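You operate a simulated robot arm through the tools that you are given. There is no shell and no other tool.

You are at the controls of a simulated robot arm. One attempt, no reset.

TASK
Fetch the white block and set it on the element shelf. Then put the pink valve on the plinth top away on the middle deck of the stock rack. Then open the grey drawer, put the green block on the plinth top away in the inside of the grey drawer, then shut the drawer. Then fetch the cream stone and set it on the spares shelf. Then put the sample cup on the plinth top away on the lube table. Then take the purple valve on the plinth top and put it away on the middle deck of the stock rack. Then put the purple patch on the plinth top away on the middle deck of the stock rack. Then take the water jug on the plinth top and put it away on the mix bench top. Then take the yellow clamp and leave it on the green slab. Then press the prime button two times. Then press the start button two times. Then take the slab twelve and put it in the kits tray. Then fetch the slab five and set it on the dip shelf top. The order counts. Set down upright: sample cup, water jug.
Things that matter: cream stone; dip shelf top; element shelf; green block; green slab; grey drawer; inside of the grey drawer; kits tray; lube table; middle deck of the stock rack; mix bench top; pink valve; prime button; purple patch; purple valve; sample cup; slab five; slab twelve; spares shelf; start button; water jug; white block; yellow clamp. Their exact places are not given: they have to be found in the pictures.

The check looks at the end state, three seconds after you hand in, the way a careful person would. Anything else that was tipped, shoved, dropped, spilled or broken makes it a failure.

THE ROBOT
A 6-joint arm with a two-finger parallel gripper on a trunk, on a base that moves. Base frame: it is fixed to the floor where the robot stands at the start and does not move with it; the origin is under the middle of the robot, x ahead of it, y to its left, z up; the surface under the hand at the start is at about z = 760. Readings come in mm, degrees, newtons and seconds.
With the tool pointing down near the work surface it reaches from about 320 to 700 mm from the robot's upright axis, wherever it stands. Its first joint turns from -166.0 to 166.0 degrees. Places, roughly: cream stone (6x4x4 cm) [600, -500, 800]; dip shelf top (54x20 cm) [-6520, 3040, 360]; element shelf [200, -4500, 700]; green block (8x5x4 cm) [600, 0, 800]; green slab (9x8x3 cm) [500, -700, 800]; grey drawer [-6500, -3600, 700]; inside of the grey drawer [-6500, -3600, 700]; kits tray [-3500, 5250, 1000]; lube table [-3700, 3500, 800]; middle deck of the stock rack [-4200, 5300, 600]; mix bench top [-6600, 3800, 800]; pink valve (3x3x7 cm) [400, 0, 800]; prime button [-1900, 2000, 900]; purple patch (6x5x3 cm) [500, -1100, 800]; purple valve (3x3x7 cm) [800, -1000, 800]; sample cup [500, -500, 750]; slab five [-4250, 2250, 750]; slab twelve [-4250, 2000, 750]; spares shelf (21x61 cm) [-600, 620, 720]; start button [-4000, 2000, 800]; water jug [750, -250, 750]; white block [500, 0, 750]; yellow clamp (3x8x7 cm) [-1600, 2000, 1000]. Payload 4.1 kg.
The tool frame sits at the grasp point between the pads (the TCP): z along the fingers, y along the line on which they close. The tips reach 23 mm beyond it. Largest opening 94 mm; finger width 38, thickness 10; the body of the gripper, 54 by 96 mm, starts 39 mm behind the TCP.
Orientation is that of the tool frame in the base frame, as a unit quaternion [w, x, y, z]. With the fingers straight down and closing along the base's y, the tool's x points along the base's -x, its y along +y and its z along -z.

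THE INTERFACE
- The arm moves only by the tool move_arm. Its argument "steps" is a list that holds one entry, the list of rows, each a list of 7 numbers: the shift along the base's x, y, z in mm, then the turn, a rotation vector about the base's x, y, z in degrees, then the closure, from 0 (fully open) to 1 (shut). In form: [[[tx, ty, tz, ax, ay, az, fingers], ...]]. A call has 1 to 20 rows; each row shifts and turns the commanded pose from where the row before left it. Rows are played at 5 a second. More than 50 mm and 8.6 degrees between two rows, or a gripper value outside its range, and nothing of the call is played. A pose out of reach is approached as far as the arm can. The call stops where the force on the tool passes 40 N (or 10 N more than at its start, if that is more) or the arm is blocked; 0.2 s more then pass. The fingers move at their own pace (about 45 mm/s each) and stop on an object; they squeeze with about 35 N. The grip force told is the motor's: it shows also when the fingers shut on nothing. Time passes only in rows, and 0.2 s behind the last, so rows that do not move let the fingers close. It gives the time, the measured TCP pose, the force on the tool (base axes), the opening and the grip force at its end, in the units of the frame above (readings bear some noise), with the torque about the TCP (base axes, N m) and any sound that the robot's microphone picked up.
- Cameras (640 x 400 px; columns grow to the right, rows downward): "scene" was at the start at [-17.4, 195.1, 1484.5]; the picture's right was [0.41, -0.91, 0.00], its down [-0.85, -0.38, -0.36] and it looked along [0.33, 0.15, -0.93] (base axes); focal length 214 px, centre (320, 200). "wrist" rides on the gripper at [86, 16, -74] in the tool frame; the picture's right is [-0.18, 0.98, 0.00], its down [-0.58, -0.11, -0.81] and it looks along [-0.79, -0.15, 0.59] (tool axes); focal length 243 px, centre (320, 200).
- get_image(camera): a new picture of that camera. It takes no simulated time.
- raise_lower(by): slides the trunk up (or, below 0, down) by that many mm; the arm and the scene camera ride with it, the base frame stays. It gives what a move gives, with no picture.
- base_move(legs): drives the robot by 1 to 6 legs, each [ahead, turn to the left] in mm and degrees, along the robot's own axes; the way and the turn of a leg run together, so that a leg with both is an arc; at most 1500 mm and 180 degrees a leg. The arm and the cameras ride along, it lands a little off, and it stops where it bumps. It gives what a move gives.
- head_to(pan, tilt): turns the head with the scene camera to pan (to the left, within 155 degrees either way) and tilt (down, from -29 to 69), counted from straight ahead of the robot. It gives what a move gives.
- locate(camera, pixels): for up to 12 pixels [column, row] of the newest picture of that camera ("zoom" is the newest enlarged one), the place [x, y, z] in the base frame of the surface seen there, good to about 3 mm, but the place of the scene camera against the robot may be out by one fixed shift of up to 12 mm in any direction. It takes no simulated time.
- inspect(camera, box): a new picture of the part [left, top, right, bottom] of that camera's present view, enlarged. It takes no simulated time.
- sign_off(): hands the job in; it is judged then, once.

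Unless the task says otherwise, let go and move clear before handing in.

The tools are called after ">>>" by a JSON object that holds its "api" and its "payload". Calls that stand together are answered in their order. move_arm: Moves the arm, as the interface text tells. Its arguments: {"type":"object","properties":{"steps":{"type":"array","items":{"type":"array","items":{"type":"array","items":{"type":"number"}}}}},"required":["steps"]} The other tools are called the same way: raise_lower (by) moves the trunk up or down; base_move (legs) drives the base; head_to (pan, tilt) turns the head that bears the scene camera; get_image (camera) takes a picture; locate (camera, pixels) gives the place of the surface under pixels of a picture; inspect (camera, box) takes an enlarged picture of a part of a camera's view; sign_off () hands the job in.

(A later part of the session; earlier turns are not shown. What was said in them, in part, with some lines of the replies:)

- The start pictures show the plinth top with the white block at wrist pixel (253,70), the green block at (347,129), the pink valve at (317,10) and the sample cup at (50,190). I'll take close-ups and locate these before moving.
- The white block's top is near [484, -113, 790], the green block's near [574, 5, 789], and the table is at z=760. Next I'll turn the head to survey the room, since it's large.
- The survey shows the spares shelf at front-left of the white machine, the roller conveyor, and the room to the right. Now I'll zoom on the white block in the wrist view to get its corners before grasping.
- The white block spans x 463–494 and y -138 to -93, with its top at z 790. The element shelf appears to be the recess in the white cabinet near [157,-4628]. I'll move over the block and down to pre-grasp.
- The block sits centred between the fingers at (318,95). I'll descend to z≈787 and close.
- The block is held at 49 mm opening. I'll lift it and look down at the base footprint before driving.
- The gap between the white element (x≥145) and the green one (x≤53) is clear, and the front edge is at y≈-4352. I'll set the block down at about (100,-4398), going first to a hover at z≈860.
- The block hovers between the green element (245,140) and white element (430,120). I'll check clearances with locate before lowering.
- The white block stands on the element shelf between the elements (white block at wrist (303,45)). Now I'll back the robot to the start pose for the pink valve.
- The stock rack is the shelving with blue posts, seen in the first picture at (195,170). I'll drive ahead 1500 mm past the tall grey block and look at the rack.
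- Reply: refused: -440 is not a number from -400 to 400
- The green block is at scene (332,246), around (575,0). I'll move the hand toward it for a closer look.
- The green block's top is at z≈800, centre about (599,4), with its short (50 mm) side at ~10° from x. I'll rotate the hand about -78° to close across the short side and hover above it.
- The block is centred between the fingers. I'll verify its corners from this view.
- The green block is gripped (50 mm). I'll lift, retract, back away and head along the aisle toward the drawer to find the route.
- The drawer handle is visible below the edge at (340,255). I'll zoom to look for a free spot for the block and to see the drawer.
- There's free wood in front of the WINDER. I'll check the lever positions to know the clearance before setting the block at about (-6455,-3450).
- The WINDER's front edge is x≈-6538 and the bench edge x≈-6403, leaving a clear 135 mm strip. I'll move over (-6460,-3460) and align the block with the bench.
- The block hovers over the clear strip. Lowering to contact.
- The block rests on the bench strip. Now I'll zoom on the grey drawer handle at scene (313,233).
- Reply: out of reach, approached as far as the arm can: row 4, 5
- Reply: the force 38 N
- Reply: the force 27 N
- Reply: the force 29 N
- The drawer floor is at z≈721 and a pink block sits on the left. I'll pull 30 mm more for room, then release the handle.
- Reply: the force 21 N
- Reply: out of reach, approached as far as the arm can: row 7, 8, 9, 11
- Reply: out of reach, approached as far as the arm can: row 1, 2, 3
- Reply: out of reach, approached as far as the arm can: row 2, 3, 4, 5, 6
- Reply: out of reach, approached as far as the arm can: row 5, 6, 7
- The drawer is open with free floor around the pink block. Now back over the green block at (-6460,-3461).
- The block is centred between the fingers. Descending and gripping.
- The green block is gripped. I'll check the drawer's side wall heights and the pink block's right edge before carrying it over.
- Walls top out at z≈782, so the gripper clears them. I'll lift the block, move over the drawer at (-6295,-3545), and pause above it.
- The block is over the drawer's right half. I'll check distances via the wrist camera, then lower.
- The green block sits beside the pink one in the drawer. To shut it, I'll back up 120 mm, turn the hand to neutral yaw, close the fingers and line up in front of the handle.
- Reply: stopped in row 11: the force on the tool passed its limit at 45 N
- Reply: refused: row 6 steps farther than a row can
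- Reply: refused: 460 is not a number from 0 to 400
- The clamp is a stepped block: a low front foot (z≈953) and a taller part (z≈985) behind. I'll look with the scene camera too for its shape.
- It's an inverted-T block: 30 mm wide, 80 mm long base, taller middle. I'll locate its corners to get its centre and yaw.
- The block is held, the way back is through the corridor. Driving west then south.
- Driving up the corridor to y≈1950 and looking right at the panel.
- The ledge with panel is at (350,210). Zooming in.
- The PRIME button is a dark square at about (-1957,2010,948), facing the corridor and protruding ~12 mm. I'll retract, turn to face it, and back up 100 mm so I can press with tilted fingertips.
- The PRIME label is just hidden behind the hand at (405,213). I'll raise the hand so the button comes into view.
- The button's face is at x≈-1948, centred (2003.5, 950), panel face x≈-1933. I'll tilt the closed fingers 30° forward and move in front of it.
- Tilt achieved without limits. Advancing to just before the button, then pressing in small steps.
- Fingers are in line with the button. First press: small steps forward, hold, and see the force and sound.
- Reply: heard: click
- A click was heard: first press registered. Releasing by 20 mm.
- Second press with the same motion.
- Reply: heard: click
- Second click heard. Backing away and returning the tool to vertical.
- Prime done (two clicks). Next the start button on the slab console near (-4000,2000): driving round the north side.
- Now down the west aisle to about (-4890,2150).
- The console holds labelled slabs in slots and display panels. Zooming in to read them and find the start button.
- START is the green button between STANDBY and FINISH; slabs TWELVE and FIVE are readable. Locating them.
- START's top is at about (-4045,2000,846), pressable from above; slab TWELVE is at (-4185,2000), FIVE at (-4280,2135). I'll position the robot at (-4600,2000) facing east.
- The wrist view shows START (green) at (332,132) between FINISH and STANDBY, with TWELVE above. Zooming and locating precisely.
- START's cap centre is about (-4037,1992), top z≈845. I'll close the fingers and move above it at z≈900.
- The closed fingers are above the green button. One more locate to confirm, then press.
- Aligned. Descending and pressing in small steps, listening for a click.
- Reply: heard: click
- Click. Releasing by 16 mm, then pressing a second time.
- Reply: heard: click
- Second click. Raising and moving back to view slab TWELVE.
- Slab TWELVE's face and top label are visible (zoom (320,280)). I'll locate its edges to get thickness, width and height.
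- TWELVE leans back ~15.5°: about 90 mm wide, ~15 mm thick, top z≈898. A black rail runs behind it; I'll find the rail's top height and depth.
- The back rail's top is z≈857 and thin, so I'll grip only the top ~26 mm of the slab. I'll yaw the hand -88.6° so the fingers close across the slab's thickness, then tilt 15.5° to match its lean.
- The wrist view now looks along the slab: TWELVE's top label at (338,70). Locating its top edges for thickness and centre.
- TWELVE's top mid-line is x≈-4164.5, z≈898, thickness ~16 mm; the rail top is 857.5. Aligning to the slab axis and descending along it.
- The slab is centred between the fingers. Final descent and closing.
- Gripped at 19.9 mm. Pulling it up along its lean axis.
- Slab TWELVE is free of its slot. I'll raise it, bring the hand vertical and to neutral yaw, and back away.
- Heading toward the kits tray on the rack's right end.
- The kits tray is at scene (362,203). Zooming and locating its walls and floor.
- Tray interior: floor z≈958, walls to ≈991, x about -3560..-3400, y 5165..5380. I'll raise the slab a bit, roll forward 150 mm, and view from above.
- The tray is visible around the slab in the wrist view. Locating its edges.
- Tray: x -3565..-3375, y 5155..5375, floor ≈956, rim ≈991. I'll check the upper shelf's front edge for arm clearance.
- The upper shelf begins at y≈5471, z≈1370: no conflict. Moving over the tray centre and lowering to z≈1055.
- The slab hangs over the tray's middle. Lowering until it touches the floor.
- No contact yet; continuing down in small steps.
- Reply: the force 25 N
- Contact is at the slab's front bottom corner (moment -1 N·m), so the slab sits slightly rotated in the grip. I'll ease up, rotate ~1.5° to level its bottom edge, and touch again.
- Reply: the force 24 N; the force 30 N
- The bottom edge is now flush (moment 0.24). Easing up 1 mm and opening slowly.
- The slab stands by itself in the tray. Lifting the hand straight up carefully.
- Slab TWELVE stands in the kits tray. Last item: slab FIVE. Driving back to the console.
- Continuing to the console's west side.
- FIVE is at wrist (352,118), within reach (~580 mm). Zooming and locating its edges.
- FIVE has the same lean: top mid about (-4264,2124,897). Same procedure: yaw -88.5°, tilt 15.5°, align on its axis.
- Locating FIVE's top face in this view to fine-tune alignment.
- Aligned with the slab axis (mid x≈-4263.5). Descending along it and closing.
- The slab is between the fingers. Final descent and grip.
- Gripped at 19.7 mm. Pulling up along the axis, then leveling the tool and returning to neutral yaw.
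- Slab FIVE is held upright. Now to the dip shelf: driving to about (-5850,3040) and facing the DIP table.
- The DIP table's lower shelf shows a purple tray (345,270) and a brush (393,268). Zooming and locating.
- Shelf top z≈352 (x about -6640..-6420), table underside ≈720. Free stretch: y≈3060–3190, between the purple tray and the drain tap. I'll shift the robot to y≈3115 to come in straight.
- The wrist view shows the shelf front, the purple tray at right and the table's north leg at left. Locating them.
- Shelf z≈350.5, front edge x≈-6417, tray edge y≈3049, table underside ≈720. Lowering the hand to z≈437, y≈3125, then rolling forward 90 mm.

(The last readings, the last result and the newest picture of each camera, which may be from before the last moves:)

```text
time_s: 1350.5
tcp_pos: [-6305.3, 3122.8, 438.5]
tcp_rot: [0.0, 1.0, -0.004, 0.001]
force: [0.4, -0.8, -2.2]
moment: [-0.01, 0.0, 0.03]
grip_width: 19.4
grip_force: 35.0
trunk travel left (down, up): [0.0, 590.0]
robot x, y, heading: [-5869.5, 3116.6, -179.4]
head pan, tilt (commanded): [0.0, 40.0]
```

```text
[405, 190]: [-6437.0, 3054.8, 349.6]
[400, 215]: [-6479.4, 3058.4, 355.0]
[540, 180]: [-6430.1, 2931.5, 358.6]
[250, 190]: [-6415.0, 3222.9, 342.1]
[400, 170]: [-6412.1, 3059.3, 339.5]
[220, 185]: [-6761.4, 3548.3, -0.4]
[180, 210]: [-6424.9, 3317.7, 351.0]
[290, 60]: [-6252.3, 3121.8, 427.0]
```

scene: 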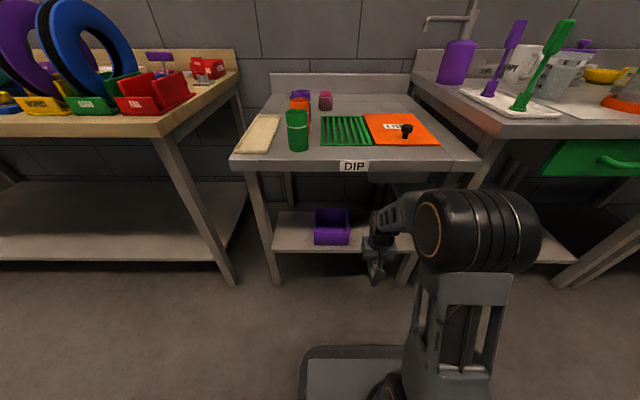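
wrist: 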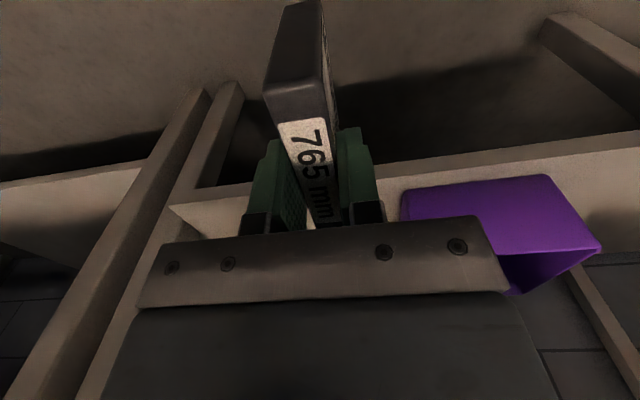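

At full reach the forearm flattens (predicted ≈694 at the table edge, underside 720). Reaching in by 120 mm first.

>>> {"api": "move_arm", "payload": {"steps": [[[-30, 0.5, -1, 0, 0, 0, 1], [-30, 0.5, 0, 0, 0, 0, 1], [-30, 0.5, 0, 0, 0, 0, 1], [-30, 0.5, 0, 0, 0, 0, 1], [0, 0, 0, 0, 0, 0, 1]]]}}

>>> {"api": "get_image", "payload": {"camera": "scene"}}

>>> {"api": "locate", "payload": {"camera": "scene", "pixels": [[385, 195], [395, 190], [410, 195], [420, 200], [440, 195], [370, 205]]}}

>>> {"api": "get_image", "payload": {"camera": "wrist"}}

```text
time_s: 1351.0
tcp_pos: [-6335.0, 3124.6, 432.4]
tcp_rot: [0.001, 1.0, -0.01, 0.012]
force: [8.2, -1.2, -2.5]
moment: [-0.02, 0.71, -0.32]
grip_width: 19.7
grip_force: 34.8
trunk travel left (down, up): [0.0, 590.0]
robot x, y, heading: [-5864.4, 3113.0, -179.6]
head pan, tilt (commanded): [0.0, 40.0]
stopped in row 2: the force on the tool passed its limit at 74 N (the readings are from after the stop); the commanded pose is now the measured one
```

```text
taken
```

scene: 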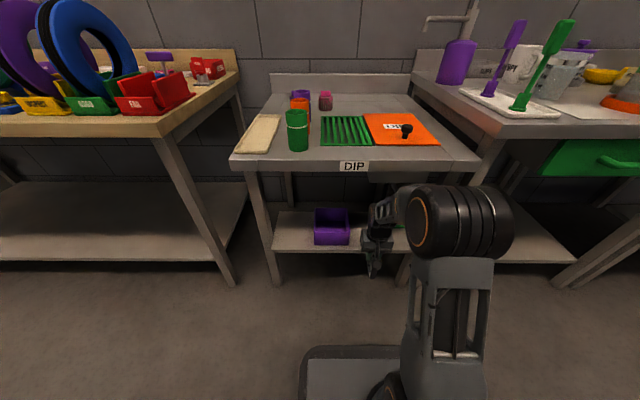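

```text
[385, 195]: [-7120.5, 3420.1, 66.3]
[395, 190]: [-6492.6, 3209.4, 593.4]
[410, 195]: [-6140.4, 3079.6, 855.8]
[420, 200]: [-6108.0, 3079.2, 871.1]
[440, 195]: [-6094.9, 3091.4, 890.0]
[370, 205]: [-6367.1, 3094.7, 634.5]
```

```text
taken
```

wrist: 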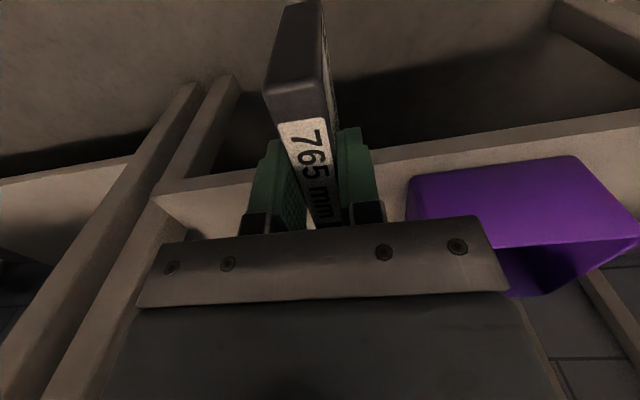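

The hand hit something (74 N) at x≈-6335; the moment suggests a contact ~87 mm above the TCP on its +y side. I'll look closely before moving.

>>> {"api": "inspect", "payload": {"camera": "scene", "box": [330, 160, 450, 290]}}

>>> {"api": "inspect", "payload": {"camera": "scene", "box": [360, 165, 430, 235]}}

>>> {"api": "inspect", "payload": {"camera": "wrist", "box": [130, 60, 430, 260]}}

```text
3.08 times, centred on (390, 225) of scene
```

zoom: 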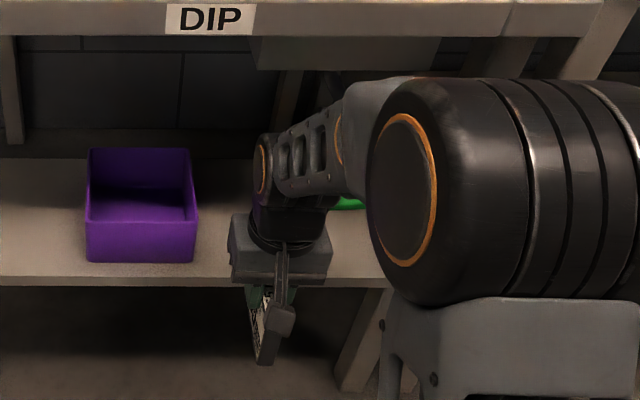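

```text
5.71 times, centred on (395, 200) of scene
```

zoom: 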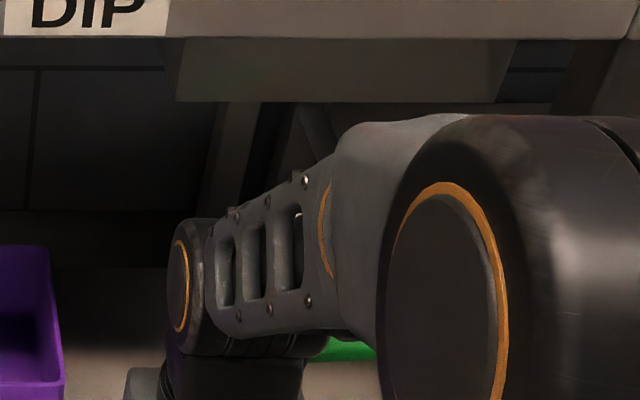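

```text
2.00 times, centred on (280, 160) of wrist
```

zoom: 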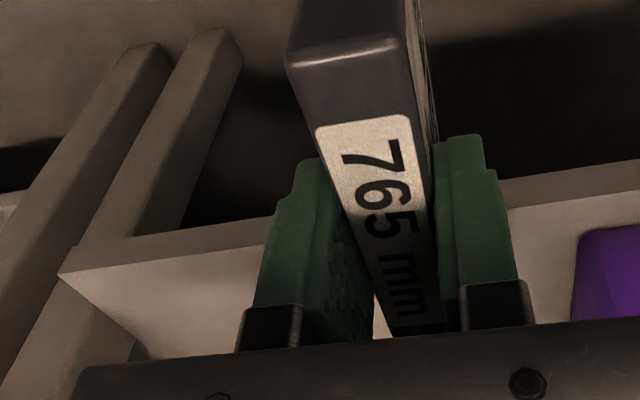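

A green tap handle is visible behind the forearm (scene ≈(398,226)); it may stick out in front of the shelf. Locating it and the drain parts.

>>> {"api": "locate", "payload": {"camera": "scene", "pixels": [[397, 226], [400, 225], [402, 227], [395, 227], [393, 195], [396, 188], [390, 200], [385, 185]]}}

>>> {"api": "locate", "payload": {"camera": "zoom", "pixels": [[110, 260], [200, 260], [70, 300], [140, 230], [380, 335], [540, 190], [120, 340], [180, 300]]}}

```text
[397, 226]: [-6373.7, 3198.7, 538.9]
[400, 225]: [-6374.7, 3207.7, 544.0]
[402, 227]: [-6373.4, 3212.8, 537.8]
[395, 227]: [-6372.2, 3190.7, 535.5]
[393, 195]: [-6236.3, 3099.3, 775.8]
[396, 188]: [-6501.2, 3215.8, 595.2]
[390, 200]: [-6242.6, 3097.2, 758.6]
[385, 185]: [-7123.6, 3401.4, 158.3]
```

```text
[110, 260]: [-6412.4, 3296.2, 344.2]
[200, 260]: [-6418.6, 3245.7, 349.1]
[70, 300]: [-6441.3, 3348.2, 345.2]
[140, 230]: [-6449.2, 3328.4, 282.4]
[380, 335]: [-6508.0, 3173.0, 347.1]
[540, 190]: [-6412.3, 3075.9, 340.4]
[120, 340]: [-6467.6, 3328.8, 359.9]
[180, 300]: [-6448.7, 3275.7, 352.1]
```

The contact was with the green drain-tap handle, which sticks out to x≈-6373 at y≈3165–3260, z≈538. I'll back straight off and inspect whether it's changed.

>>> {"api": "move_arm", "payload": {"steps": [[[20, 0, 0, 0, 0, 0, 1], [30, -5, 0, 0, 0, 0, 1], [30, -15, 0, 0, 0, 0, 1], [20, -30, 0, 0, 0, 0, 1], [0, -30, 0, 0, 0, 0, 1], [0, 0, 0, 0, 0, 0, 1]]]}}

>>> {"api": "get_image", "payload": {"camera": "scene"}}

>>> {"api": "inspect", "payload": {"camera": "scene", "box": [340, 160, 460, 270]}}

>>> {"api": "get_image", "payload": {"camera": "wrist"}}

```text
time_s: 1352.4
tcp_pos: [-6237.1, 3043.9, 436.4]
tcp_rot: [0.0, 1.0, -0.01, 0.01]
force: [0.9, 0.0, -1.7]
moment: [-0.01, 0.03, -0.01]
grip_width: 19.5
grip_force: 35.2
trunk travel left (down, up): [0.0, 590.0]
robot x, y, heading: [-5864.0, 3113.6, -179.6]
head pan, tilt (commanded): [0.0, 40.0]
```

```text
taken
```

scene: 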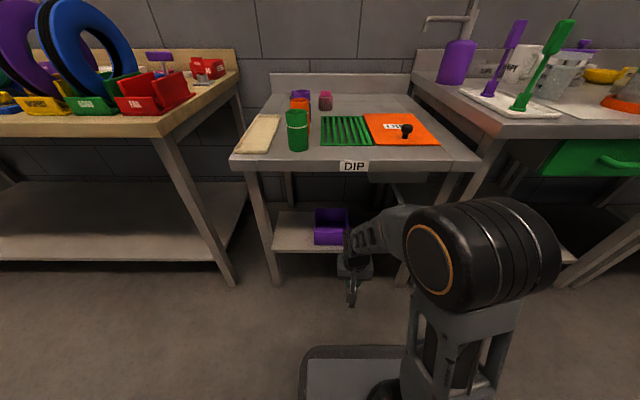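

```text
3.64 times, centred on (400, 215) of scene
```

zoom: 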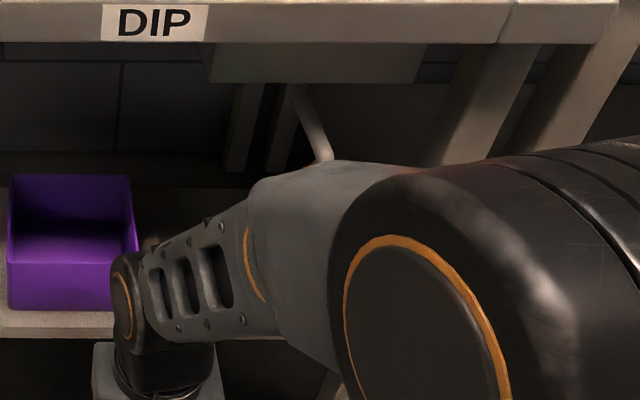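

```text
taken
```

wrist: 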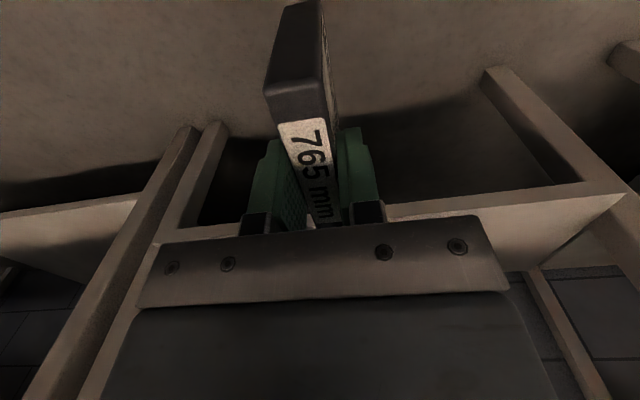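

The forearm hides the tap. I'll back the base 250 mm and view the tap from there to compare with the earlier picture.

>>> {"api": "base_move", "payload": {"legs": [[-250, 0]]}}

>>> {"api": "move_arm", "payload": {"steps": [[[0, -40, 10, 0, 0, 0, 1], [0, -40, 10, 0, 0, 0, 1], [0, -40, 10, 0, 0, 0, 1], [0, 0, 0, 0, 0, 0, 1]]]}}

>>> {"api": "get_image", "payload": {"camera": "scene"}}

>>> {"api": "inspect", "payload": {"camera": "scene", "box": [330, 140, 470, 260]}}

```text
time_s: 1354.3
tcp_pos: [-5986.1, 3044.2, 436.0]
tcp_rot: [0.001, 1.0, -0.009, 0.011]
force: [-0.2, 0.5, -1.4]
moment: [0.05, 0.04, 0.01]
grip_width: 19.6
grip_force: 34.7
trunk travel left (down, up): [0.0, 590.0]
robot x, y, heading: [-5615.3, 3119.1, -179.5]
head pan, tilt (commanded): [0.0, 40.0]
```

```text
time_s: 1355.3
tcp_pos: [-5984.8, 2924.7, 465.7]
tcp_rot: [0.0, 1.0, -0.01, 0.012]
force: [-0.2, 0.5, -1.8]
moment: [-0.03, 0.0, -0.02]
grip_width: 19.6
grip_force: 35.5
trunk travel left (down, up): [0.0, 590.0]
robot x, y, heading: [-5616.8, 3114.9, -179.4]
head pan, tilt (commanded): [0.0, 40.0]
```

```text
taken
```

scene: 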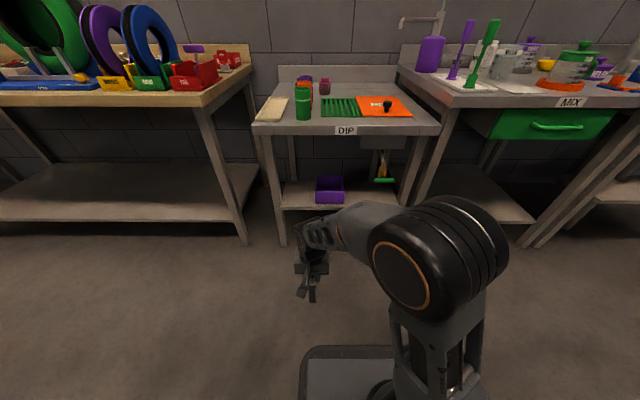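

```text
3.33 times, centred on (400, 200) of scene
```

zoom: 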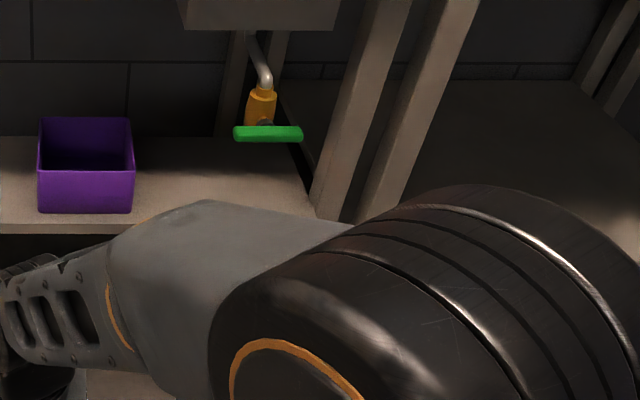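

The tap looks the same as before (handle horizontal, centred on its stem). I'll locate the handle's ends to plan a clear path.

>>> {"api": "locate", "payload": {"camera": "zoom", "pixels": [[237, 133], [300, 134], [268, 133], [260, 105], [262, 80], [250, 50], [132, 190], [45, 190], [180, 210], [60, 225], [20, 160], [200, 180]]}}

>>> {"api": "inspect", "payload": {"camera": "scene", "box": [250, 90, 450, 250]}}

>>> {"api": "locate", "payload": {"camera": "zoom", "pixels": [[130, 260], [180, 255], [200, 290], [110, 290], [250, 130], [250, 145], [380, 160], [380, 135], [90, 300], [330, 250], [60, 140], [150, 300]]}}

```text
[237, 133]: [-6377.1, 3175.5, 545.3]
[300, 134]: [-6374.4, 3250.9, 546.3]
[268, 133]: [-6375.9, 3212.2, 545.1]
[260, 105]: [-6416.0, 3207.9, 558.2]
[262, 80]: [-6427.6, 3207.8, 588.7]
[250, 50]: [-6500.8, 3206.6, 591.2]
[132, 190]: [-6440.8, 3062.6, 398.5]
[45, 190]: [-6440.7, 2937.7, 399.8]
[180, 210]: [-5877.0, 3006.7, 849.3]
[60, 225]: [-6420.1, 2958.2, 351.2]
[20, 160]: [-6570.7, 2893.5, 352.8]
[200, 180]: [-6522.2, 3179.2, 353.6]
```

```text
2.50 times, centred on (350, 170) of scene
```

zoom: 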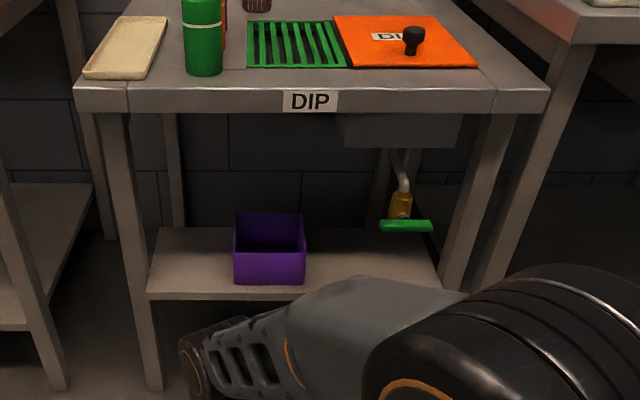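

```text
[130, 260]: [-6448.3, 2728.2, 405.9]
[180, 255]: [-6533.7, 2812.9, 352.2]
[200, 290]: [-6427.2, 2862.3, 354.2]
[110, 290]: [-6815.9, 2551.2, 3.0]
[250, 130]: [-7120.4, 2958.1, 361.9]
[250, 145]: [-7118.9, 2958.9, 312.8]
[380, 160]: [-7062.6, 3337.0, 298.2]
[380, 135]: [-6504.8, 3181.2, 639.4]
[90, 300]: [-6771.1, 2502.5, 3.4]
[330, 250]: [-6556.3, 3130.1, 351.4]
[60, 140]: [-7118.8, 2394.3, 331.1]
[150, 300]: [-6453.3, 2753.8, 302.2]
```

The drain basin hangs low (z≈620) over the right part, so I'll use the left stretch of shelf instead: y≈2755–2935, centre 2845, which is clear above. Centering the arm and shifting the robot south.

>>> {"api": "move_arm", "payload": {"steps": [[[-10, 45, 0, 0, 0, 0, 1], [-10, 45, 0, 0, 0, 0, 1], [-10, 45, 0, 0, 0, 0, 1], [-10, 45, 0, 0, -1.2, 0, 1], [0, 10, 0, 0, 0, 0, 1], [0, 0, 0, 0, 0, 0, 1]]]}}

>>> {"api": "base_move", "payload": {"legs": [[0, 90], [268, 0], [0, -90]]}}

>>> {"api": "get_image", "payload": {"camera": "scene"}}

>>> {"api": "get_image", "payload": {"camera": "wrist"}}

```text
time_s: 1356.7
tcp_pos: [-6025.2, 3114.8, 464.8]
tcp_rot: [0.0, 1.0, -0.01, 0.022]
force: [0.1, 0.7, -1.8]
moment: [-0.03, 0.03, 0.03]
grip_width: 19.6
grip_force: 34.7
trunk travel left (down, up): [0.0, 590.0]
robot x, y, heading: [-5617.3, 3120.0, -179.4]
head pan, tilt (commanded): [0.0, 40.0]
```

```text
time_s: 1366.2
tcp_pos: [-6022.6, 2848.0, 464.9]
tcp_rot: [0.0, 1.0, -0.013, 0.022]
force: [0.1, 0.1, -1.7]
moment: [-0.05, -0.02, -0.02]
grip_width: 19.4
grip_force: 34.7
trunk travel left (down, up): [0.0, 590.0]
robot x, y, heading: [-5615.4, 2849.5, -179.7]
head pan, tilt (commanded): [0.0, 40.0]
```

```text
taken
```

scene: 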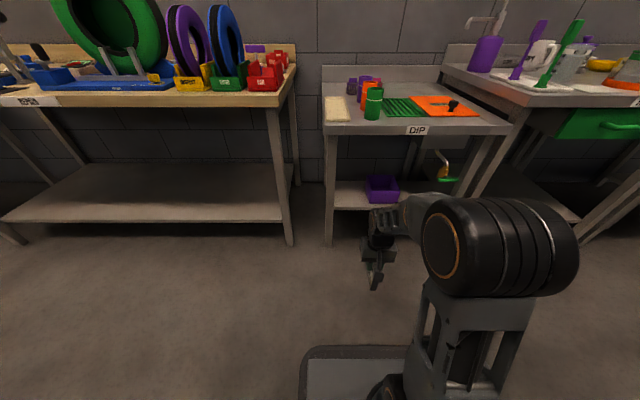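

```text
taken
```

wrist: 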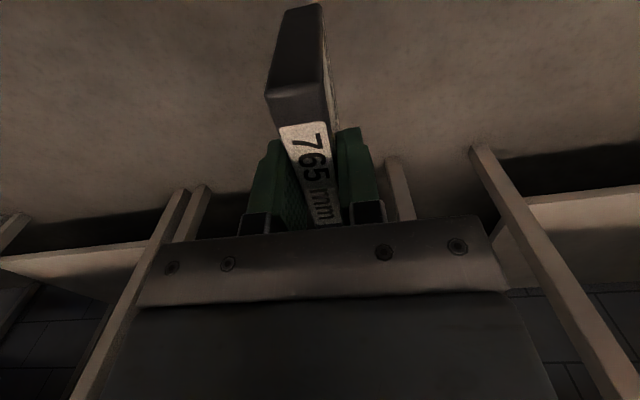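

A small tilt needs +2.5° about y; correcting. Then rolling forward 160 mm to view the left stretch of the shelf.

>>> {"api": "move_arm", "payload": {"steps": [[[0, 0, -10, 0, 2.5, 0, 1], [0, 0, -15, 0, 0, 0, 1], [0, 0, 0, 0, 0, 0, 1]]]}}

>>> {"api": "base_move", "payload": {"legs": [[170, 0]]}}

>>> {"api": "get_image", "payload": {"camera": "wrist"}}

>>> {"api": "get_image", "payload": {"camera": "scene"}}

```text
time_s: 1367.0
tcp_pos: [-6020.5, 2848.0, 440.2]
tcp_rot: [0.001, 1.0, -0.013, 0.0]
force: [0.3, -0.1, -1.1]
moment: [0.01, 0.01, 0.0]
grip_width: 19.6
grip_force: 34.6
trunk travel left (down, up): [0.0, 590.0]
robot x, y, heading: [-5617.3, 2845.8, -179.9]
head pan, tilt (commanded): [0.0, 40.0]
```

```text
time_s: 1368.5
tcp_pos: [-6188.1, 2850.3, 440.6]
tcp_rot: [0.0, 1.0, -0.015, 0.0]
force: [-0.8, 0.0, -1.4]
moment: [0.02, 0.0, -0.02]
grip_width: 19.6
grip_force: 34.8
trunk travel left (down, up): [0.0, 590.0]
robot x, y, heading: [-5783.4, 2844.8, 180.0]
head pan, tilt (commanded): [0.0, 40.0]
```

```text
taken
```

wrist: 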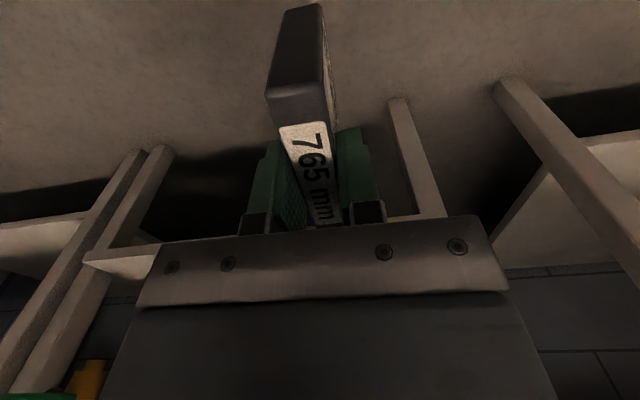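

```text
taken
```

scene: 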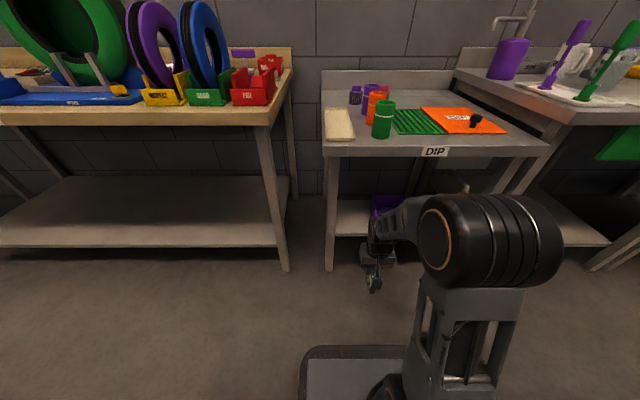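

The DIP table's south leg is at wrist (415,160). Locating it and the free stretch edges.

>>> {"api": "locate", "payload": {"camera": "wrist", "pixels": [[405, 150], [420, 190], [430, 150], [398, 105], [392, 217], [120, 260], [150, 245], [525, 130], [505, 85], [145, 260]]}}

>>> {"api": "inspect", "payload": {"camera": "scene", "box": [300, 130, 480, 290]}}

>>> {"api": "locate", "payload": {"camera": "zoom", "pixels": [[110, 235], [160, 205], [150, 250], [115, 300], [235, 185], [215, 165], [240, 235], [100, 60], [250, 60], [180, 180], [75, 250], [125, 200]]}}

```text
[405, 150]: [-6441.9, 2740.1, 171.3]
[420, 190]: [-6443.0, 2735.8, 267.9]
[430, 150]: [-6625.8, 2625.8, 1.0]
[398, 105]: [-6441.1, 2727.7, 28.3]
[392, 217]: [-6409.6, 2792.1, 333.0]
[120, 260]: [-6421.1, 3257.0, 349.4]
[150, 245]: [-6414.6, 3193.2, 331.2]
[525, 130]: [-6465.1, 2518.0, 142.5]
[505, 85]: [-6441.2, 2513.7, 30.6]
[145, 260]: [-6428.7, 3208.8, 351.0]
```

```text
2.50 times, centred on (390, 210) of scene
```

zoom: 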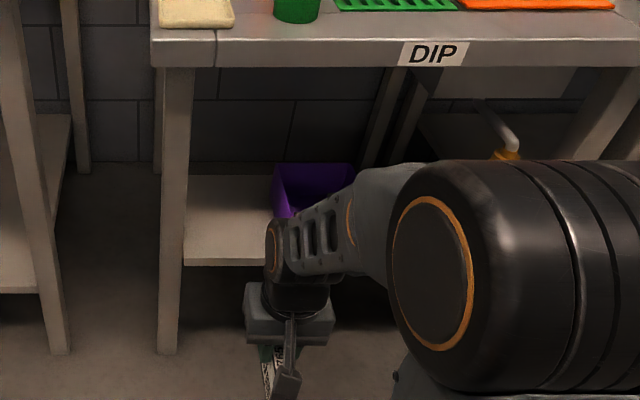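

```text
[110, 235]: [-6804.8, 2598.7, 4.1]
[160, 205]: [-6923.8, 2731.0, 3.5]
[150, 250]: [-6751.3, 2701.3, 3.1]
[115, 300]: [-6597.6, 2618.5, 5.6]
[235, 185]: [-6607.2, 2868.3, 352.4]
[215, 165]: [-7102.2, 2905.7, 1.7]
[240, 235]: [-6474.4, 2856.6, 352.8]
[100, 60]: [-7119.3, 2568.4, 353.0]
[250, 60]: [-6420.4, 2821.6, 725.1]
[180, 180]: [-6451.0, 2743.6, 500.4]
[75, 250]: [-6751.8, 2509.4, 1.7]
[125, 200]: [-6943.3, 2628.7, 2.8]
```

Leg inner edge y≈2750, tray edge y≈2932; centre 2848 is right. Rolling forward 85 mm, then reaching in step by step.

>>> {"api": "base_move", "payload": {"legs": [[85, 0]]}}

>>> {"api": "move_arm", "payload": {"steps": [[[-20, 0, -5, 0, 0, 0, 1], [-25, 0, 0, 0, 0, 0, 1], [-25, 0, 0, 0, 0, 0, 1], [-20, 0, 0, 0, 0, 0, 1], [0, 0, 0, 0, 0, 0, 1]]]}}

>>> {"api": "get_image", "payload": {"camera": "wrist"}}

>>> {"api": "get_image", "payload": {"camera": "scene"}}

```text
time_s: 1369.6
tcp_pos: [-6276.3, 2850.7, 439.1]
tcp_rot: [-0.001, 1.0, -0.015, 0.0]
force: [-0.8, -0.4, -2.0]
moment: [0.01, -0.02, 0.01]
grip_width: 19.9
grip_force: 35.2
trunk travel left (down, up): [0.0, 590.0]
robot x, y, heading: [-5865.9, 2848.8, -179.9]
head pan, tilt (commanded): [0.0, 40.0]
```

```text
time_s: 1370.8
tcp_pos: [-6366.5, 2850.9, 434.0]
tcp_rot: [0.0, 1.0, -0.015, -0.001]
force: [-1.2, 0.0, -1.2]
moment: [0.01, -0.01, 0.0]
grip_width: 19.6
grip_force: 34.5
trunk travel left (down, up): [0.0, 590.0]
robot x, y, heading: [-5868.1, 2847.2, -180.0]
head pan, tilt (commanded): [0.0, 40.0]
```

```text
taken
```

wrist: 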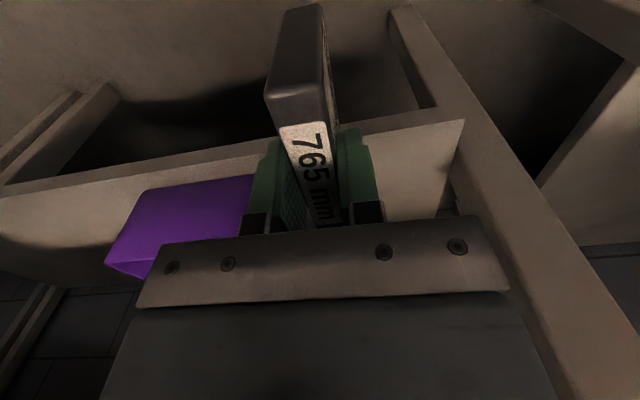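

```text
taken
```

scene: 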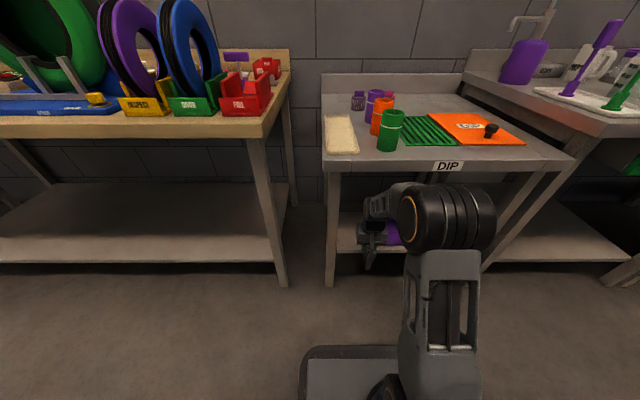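

Checking the side clearances here: tray edge (252,185), leg inner edge (437,110).

>>> {"api": "locate", "payload": {"camera": "wrist", "pixels": [[250, 185], [248, 210], [440, 130], [455, 150], [420, 90], [437, 105], [400, 150], [400, 135], [430, 200], [470, 210]]}}

>>> {"api": "locate", "payload": {"camera": "scene", "pixels": [[385, 190], [395, 185], [405, 185], [375, 200], [440, 175], [430, 160], [400, 190]]}}

```text
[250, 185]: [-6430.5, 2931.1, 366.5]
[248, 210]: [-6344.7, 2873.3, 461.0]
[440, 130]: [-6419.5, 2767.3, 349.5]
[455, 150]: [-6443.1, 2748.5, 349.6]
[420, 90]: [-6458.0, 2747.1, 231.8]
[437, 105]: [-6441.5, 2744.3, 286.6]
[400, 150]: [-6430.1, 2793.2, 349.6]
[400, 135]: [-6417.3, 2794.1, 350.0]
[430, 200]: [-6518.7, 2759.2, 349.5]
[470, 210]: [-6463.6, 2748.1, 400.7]
```

```text
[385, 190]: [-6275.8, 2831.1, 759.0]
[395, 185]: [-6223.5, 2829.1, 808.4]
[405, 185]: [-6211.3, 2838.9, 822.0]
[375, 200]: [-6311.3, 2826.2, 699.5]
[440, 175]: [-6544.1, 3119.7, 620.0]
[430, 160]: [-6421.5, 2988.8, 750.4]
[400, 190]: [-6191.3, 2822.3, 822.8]
```

The forearm's thick part limits depth, so I'll stop at TCP x≈-6478 (slab spanning about -6523..-6433, fully on the shelf). Moving in gently.

>>> {"api": "move_arm", "payload": {"steps": [[[-20, 0, 0, 0, 0, 0, 1], [-20, 0, 0, 0, 0, 0, 1], [-20, 0, 0, 0, 0, 0, 1], [0, 0, 0, 0, 0, 0, 1]]]}}

>>> {"api": "get_image", "payload": {"camera": "scene"}}

>>> {"api": "inspect", "payload": {"camera": "scene", "box": [320, 140, 460, 290]}}

```text
time_s: 1371.8
tcp_pos: [-6426.5, 2849.8, 433.1]
tcp_rot: [0.0, 1.0, -0.015, 0.0]
force: [0.4, 0.0, -1.5]
moment: [0.02, -0.02, 0.01]
grip_width: 19.6
grip_force: 35.0
trunk travel left (down, up): [0.0, 590.0]
robot x, y, heading: [-5866.8, 2850.5, -180.3]
head pan, tilt (commanded): [0.0, 40.0]
```

```text
taken
```

scene: 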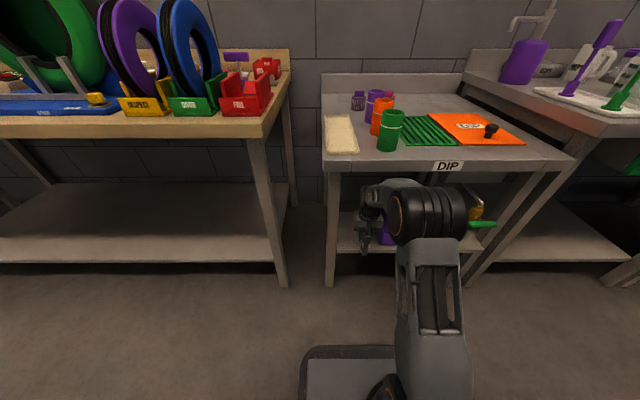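

```text
2.67 times, centred on (390, 215) of scene
```

zoom: 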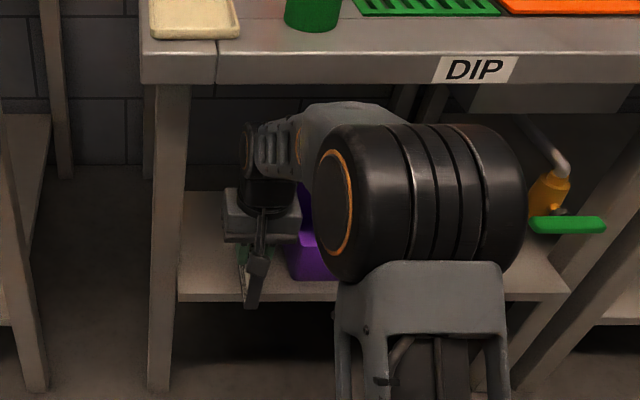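

Good so far. Checking the forearm's height near the table edge.

>>> {"api": "locate", "payload": {"camera": "zoom", "pixels": [[300, 115], [320, 105], [345, 103], [380, 108], [265, 125], [250, 130], [480, 82], [300, 78], [410, 130]]}}

```text
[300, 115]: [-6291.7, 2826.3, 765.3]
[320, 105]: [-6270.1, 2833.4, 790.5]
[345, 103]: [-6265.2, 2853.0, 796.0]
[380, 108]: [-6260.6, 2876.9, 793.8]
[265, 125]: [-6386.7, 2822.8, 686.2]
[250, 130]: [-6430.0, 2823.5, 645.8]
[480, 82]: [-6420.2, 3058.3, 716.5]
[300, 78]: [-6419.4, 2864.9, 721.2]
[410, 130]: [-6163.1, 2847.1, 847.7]
```

Forearm at the edge should stay ≈690 versus 718. Continuing the last 50 mm.

>>> {"api": "move_arm", "payload": {"steps": [[[-17, 0, 0, 0, 0, 0, 1], [-17, 0, 0, 0, 0, 0, 1], [-17, 0, 0, 0, 0, 0, 1], [0, 0, 0, 0, 0, 0, 1]]]}}

>>> {"api": "get_image", "payload": {"camera": "wrist"}}

>>> {"api": "inspect", "payload": {"camera": "scene", "box": [320, 140, 460, 290]}}

```text
time_s: 1372.8
tcp_pos: [-6475.6, 2849.8, 433.0]
tcp_rot: [0.0, 1.0, -0.015, 0.0]
force: [0.6, -0.2, -1.7]
moment: [-0.01, 0.01, 0.01]
grip_width: 19.5
grip_force: 34.8
trunk travel left (down, up): [0.0, 590.0]
robot x, y, heading: [-5868.4, 2846.3, -179.9]
head pan, tilt (commanded): [0.0, 40.0]
```

```text
taken
```

wrist: 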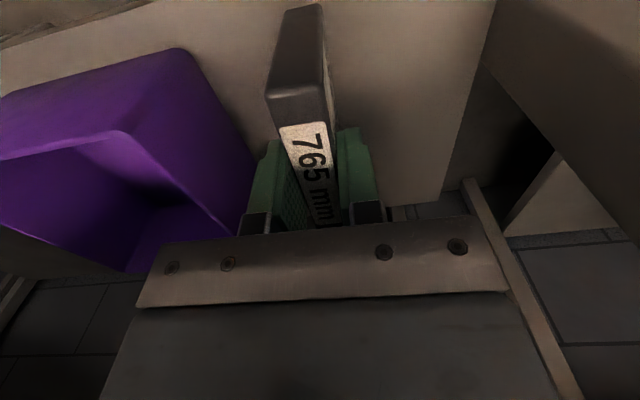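

```text
2.67 times, centred on (390, 215) of scene
```

zoom: 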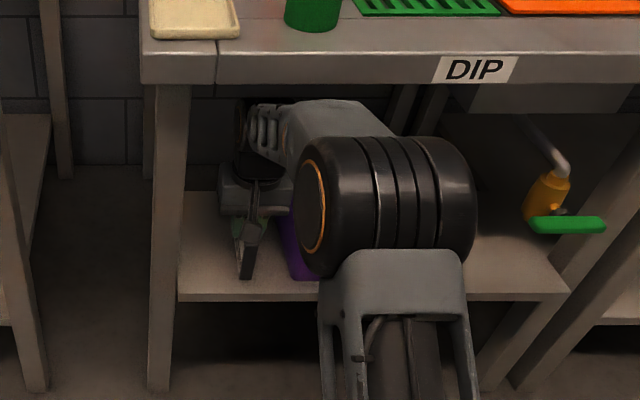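

The slab is over free shelf, tray and leg clear on both sides. Lowering to contact.

>>> {"api": "move_arm", "payload": {"steps": [[[0, 0, -5, 0, 0, 0, 1], [0, 0, -3, 0, 0, 0, 1], [0, 0, 0, 0, 0, 0, 1]]]}}

>>> {"api": "move_arm", "payload": {"steps": [[[0, 0, -1.5, 0, 0, 0, 1], [0, 0, 0, 0, 0, 0, 1]]]}}

>>> {"api": "move_arm", "payload": {"steps": [[[0, 0, -1.5, 0, 0, 0, 1], [0, 0, 0, 0, 0, 0, 1]]]}}

```text
time_s: 1373.6
tcp_pos: [-6476.7, 2849.2, 426.8]
tcp_rot: [0.0, 1.0, -0.015, 0.0]
force: [-0.4, 0.4, -1.4]
moment: [0.01, 0.02, -0.03]
grip_width: 19.6
grip_force: 35.1
trunk travel left (down, up): [0.0, 590.0]
robot x, y, heading: [-5867.2, 2848.9, -180.3]
head pan, tilt (commanded): [0.0, 40.0]
```

```text
time_s: 1374.2
tcp_pos: [-6475.7, 2849.7, 425.6]
tcp_rot: [0.0, 1.0, -0.016, 0.0]
force: [0.5, 0.6, -0.6]
moment: [0.02, 0.02, -0.01]
grip_width: 19.5
grip_force: 35.1
trunk travel left (down, up): [0.0, 590.0]
robot x, y, heading: [-5865.5, 2847.1, -179.9]
head pan, tilt (commanded): [0.0, 40.0]
```

```text
time_s: 1374.8
tcp_pos: [-6476.9, 2849.7, 425.1]
tcp_rot: [0.0, 1.0, -0.015, -0.001]
force: [2.5, -0.1, 4.2]
moment: [-0.01, -0.54, 0.0]
grip_width: 19.4
grip_force: 35.1
trunk travel left (down, up): [0.0, 590.0]
robot x, y, heading: [-5862.1, 2844.2, 180.3]
head pan, tilt (commanded): [0.0, 40.0]
```

Contact on the near bottom corner. I'll level by about -1° around y and touch again.

>>> {"api": "move_arm", "payload": {"steps": [[[0, 0, 1, 0, 0, 0, 1], [0, 0, 0, 0, -1, 0, 1], [0, 0, -1, 0, 0, 0, 1], [0, 0, 0, 0, 0, 0, 1]]]}}

>>> {"api": "move_arm", "payload": {"steps": [[[0, 0, -1, 0, 0, 0, 1], [0, 0, 0, 0, 0, 0, 1]]]}}

```text
time_s: 1375.8
tcp_pos: [-6477.6, 2849.2, 424.8]
tcp_rot: [0.0, 1.0, -0.015, 0.006]
force: [-6.5, 1.2, 6.1]
moment: [0.07, 0.9, -0.05]
grip_width: 19.4
grip_force: 35.2
trunk travel left (down, up): [0.0, 590.0]
robot x, y, heading: [-5866.3, 2847.4, 179.9]
head pan, tilt (commanded): [0.0, 40.0]
```

```text
time_s: 1376.4
tcp_pos: [-6477.2, 2849.4, 424.5]
tcp_rot: [-0.001, 1.0, -0.015, 0.007]
force: [-5.3, 0.1, 14.7]
moment: [0.11, 1.11, -0.07]
grip_width: 19.5
grip_force: 34.6
trunk travel left (down, up): [0.0, 590.0]
robot x, y, heading: [-5869.0, 2851.0, 179.9]
head pan, tilt (commanded): [0.0, 40.0]
```

Slightly over-corrected; rotating back +0.5°.

>>> {"api": "move_arm", "payload": {"steps": [[[0, 0, 0.7, 0, 0.5, 0, 1], [0, 0, 0, 0, 0, 0, 1]]]}}

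```text
time_s: 1377.0
tcp_pos: [-6476.0, 2850.0, 425.0]
tcp_rot: [0.001, 1.0, -0.015, 0.003]
force: [-4.7, -0.5, 10.8]
moment: [0.02, 0.99, 0.01]
grip_width: 19.3
grip_force: 35.0
trunk travel left (down, up): [0.0, 590.0]
robot x, y, heading: [-5868.9, 2846.5, -179.9]
head pan, tilt (commanded): [0.0, 40.0]
```

Close enough to flat; easing up 1 mm and opening slowly.

>>> {"api": "move_arm", "payload": {"steps": [[[0, 0, 0.8, 0, 0.3, 0, 1], [0, 0, 0, 0, 0, 0, 0.75], [0, 0, 0, 0, 0, 0, 0.7], [0, 0, 0, 0, 0, 0, 0.62], [0, 0, 0, 0, 0, 0, 0.55], [0, 0, 0, 0, 0, 0, 0.55]]]}}

>>> {"api": "get_image", "payload": {"camera": "wrist"}}

>>> {"api": "inspect", "payload": {"camera": "scene", "box": [340, 180, 430, 270]}}

```text
time_s: 1378.4
tcp_pos: [-6476.3, 2851.0, 425.6]
tcp_rot: [-0.001, 1.0, -0.015, 0.001]
force: [0.9, 0.1, 0.2]
moment: [-0.04, -0.02, -0.01]
grip_width: 42.1
grip_force: 0.1
trunk travel left (down, up): [0.0, 590.0]
robot x, y, heading: [-5867.1, 2848.4, 179.9]
head pan, tilt (commanded): [0.0, 40.0]
```

```text
taken
```

wrist: 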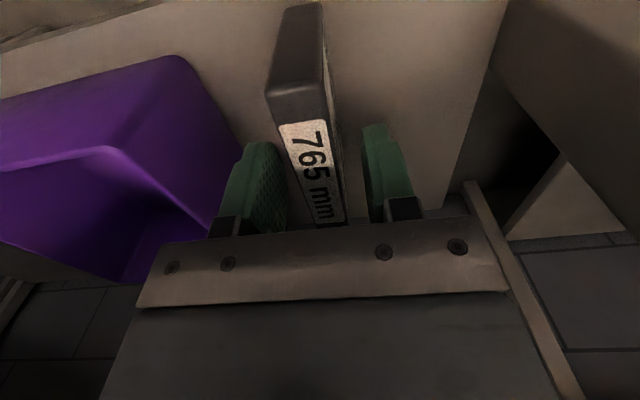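

```text
4.44 times, centred on (385, 225) of scene
```

zoom: 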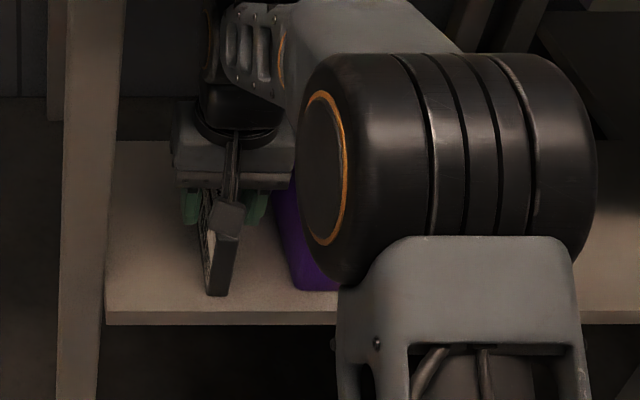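

The slab stands on the shelf. Pulling the hand straight back along the finger plane.

>>> {"api": "move_arm", "payload": {"steps": [[[12, -0.3, 0, 0, 0, 0, 0.55], [18, -0.5, 0, 0, 0, 0, 0.55], [20, -0.6, 0, 0, 0, 0, 0.55], [25, -0.7, 0, 0, 0, 0, 0.55], [25, -0.7, 0, 0, 0, 0, 0.55], [25, -0.7, 0, 0, 0, 0, 0.55], [25, -0.7, 0, 0, 0, 0, 0.55], [25, -0.7, 0, 0, 0, 0, 0.55], [20, 0, 0, 0, 0, 0, 0.55], [0, 0, 0, 0, 0, 0, 0.55]]]}}

>>> {"api": "get_image", "payload": {"camera": "wrist"}}

>>> {"api": "get_image", "payload": {"camera": "scene"}}

```text
time_s: 1380.6
tcp_pos: [-6282.6, 2845.1, 424.3]
tcp_rot: [0.0, 1.0, -0.015, 0.001]
force: [1.4, 0.4, 0.5]
moment: [-0.01, -0.01, 0.0]
grip_width: 42.2
grip_force: 0.0
trunk travel left (down, up): [0.0, 590.0]
robot x, y, heading: [-5866.9, 2847.6, -180.0]
head pan, tilt (commanded): [0.0, 40.0]
```

```text
taken
```

wrist: 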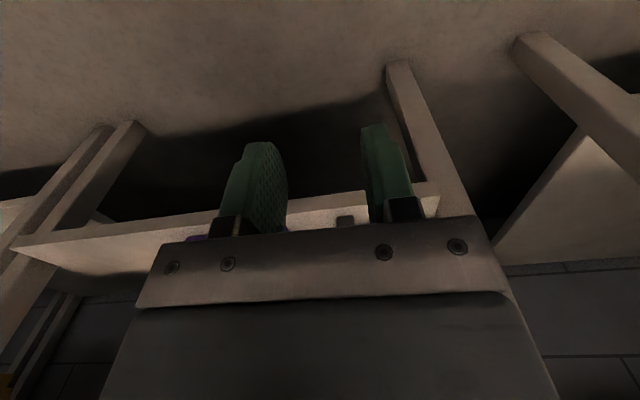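

```text
taken
```

scene: 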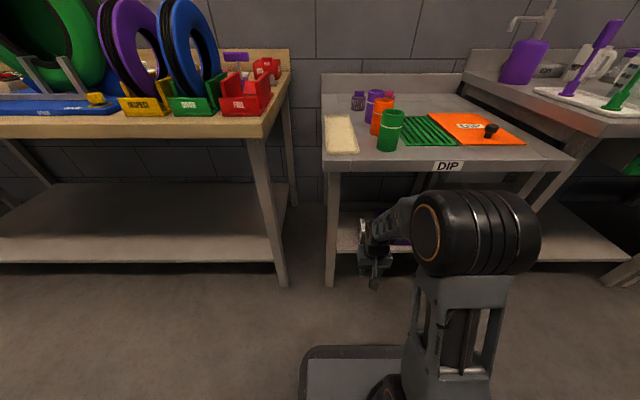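

The hand is clear. Backing off, raising the trunk, and checking slab FIVE on the dip shelf.

>>> {"api": "base_move", "payload": {"legs": [[-350, 0]]}}

>>> {"api": "raise_lower", "payload": {"by": 400}}

>>> {"api": "head_to", "payload": {"pan": 0, "tilt": 35}}

>>> {"api": "get_image", "payload": {"camera": "scene"}}

>>> {"api": "inspect", "payload": {"camera": "scene", "box": [320, 150, 500, 270]}}

```text
time_s: 1382.8
tcp_pos: [-5941.1, 2846.2, 425.5]
tcp_rot: [-0.001, 1.0, -0.017, 0.001]
force: [1.1, 0.3, -0.4]
moment: [0.05, 0.02, -0.02]
grip_width: 42.2
grip_force: 0.1
trunk travel left (down, up): [0.0, 590.0]
robot x, y, heading: [-5525.2, 2849.0, 179.9]
head pan, tilt (commanded): [0.0, 40.0]
```

```text
time_s: 1386.6
tcp_pos: [-5940.3, 2845.6, 824.1]
tcp_rot: [0.0, 1.0, -0.017, 0.001]
force: [-0.2, -0.2, 0.4]
moment: [0.0, 0.0, 0.02]
grip_width: 42.5
grip_force: 0.0
trunk travel left (down, up): [-400.0, 190.0]
robot x, y, heading: [-5526.5, 2849.0, 179.6]
head pan, tilt (commanded): [0.0, 40.0]
```

```text
time_s: 1387.3
tcp_pos: [-5941.3, 2847.0, 825.2]
tcp_rot: [0.001, 1.0, -0.016, 0.002]
force: [0.1, 0.4, 1.1]
moment: [0.0, 0.0, 0.0]
grip_width: 42.4
grip_force: 0.1
trunk travel left (down, up): [-400.0, 190.0]
robot x, y, heading: [-5531.3, 2848.2, 179.9]
head pan, tilt (commanded): [0.0, 35.0]
```

```text
taken
```

scene: 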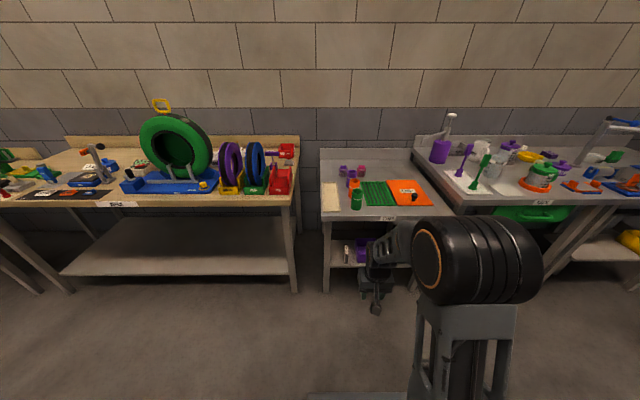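

```text
3.33 times, centred on (410, 210) of scene
```

zoom: 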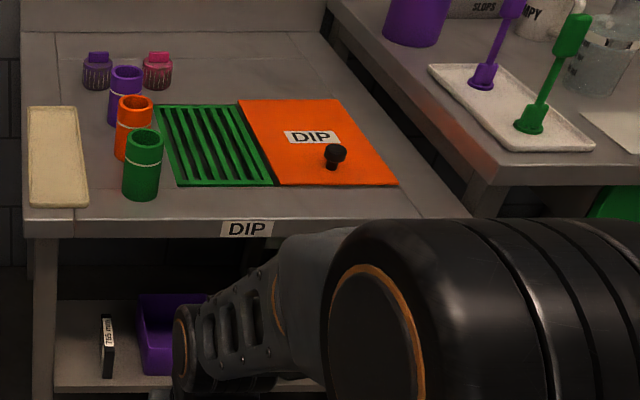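

Slab FIVE stands upright on the dip shelf (zoom (107,345)). One last look at the tap and the jug from further back, to be sure nothing is out of place.

>>> {"api": "base_move", "payload": {"legs": [[-250, 0], [0, -20]]}}

>>> {"api": "head_to", "payload": {"pan": 15, "tilt": 30}}

>>> {"api": "inspect", "payload": {"camera": "scene", "box": [200, 120, 520, 320]}}

>>> {"api": "inspect", "payload": {"camera": "scene", "box": [260, 190, 400, 280]}}

```text
time_s: 1390.2
tcp_pos: [-5667.6, 2983.2, 824.8]
tcp_rot: [0.0, 0.983, -0.185, 0.001]
force: [-0.5, 0.4, -0.2]
moment: [-0.01, 0.02, 0.0]
grip_width: 42.3
grip_force: 0.0
trunk travel left (down, up): [-400.0, 190.0]
robot x, y, heading: [-5276.8, 2848.5, 160.5]
head pan, tilt (commanded): [0.0, 35.0]
```

```text
time_s: 1391.0
tcp_pos: [-5667.2, 2983.4, 825.4]
tcp_rot: [0.0, 0.983, -0.185, 0.001]
force: [-0.4, -0.8, 0.2]
moment: [-0.04, -0.01, -0.01]
grip_width: 42.5
grip_force: 0.0
trunk travel left (down, up): [-400.0, 190.0]
robot x, y, heading: [-5277.1, 2845.1, 160.6]
head pan, tilt (commanded): [15.0, 30.0]
```

```text
2.00 times, centred on (360, 220) of scene
```

zoom: 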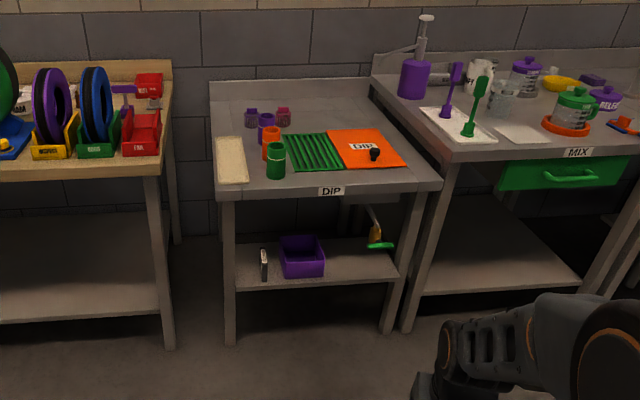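

```text
4.44 times, centred on (330, 235) of scene
```

zoom: 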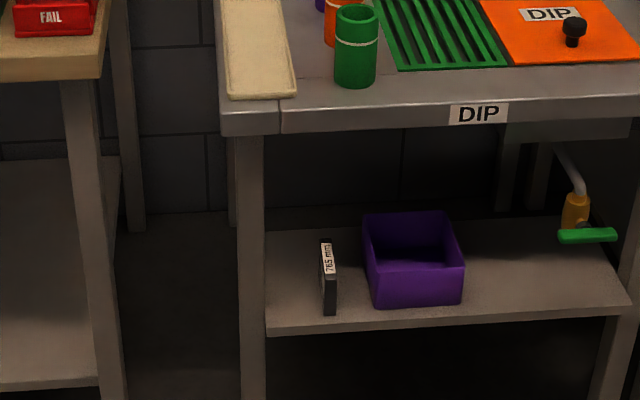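

Slab FIVE stands on the dip shelf, the tap looks as it did before I touched it, and the jug is upright on the mix bench. All thirteen jobs are done in order and the arm is clear, so I'm handing in.

>>> {"api": "sign_off", "payload": {}}

```text
The job is handed in.
```

I did all thirteen jobs in the order you gave and handed the job in. The result of the check hasn't come back, so I can't say yet whether it passed.

One thing could count against it. On the way to the dip shelf with slab five, the hand hit the green handle of the drain tap under the dip table. The move stopped at 74 N. In the pictures the tap looks the same before and after, but it was a hard touch on something outside the job.

| Job | End state |
|---|---|
| White block | On the element shelf, between the elements |
| Pink valve, purple valve, purple patch | On the middle deck of the stock rack; both valves upright, patch flat |
| Green block | Inside the grey drawer, which is shut |
| Cream stone | On the spares shelf |
| Sample cup | Upright on the lube table |
| Water jug | Upright on the mix bench top |
| Yellow clamp | On the green slab, both legs on it |
| Prime button | Pressed twice, a click each time |
| Start button | Pressed twice, a click each time |
| Slab twelve | In the kits tray, standing on its edge |
| Slab five | On the dip shelf top, standing on its edge |

- **Green block:** I set it on the bench above the drawer while I opened the drawer, then moved it inside.
- **Slabs:** both stand on their 20 mm edges and were steady when I left them.
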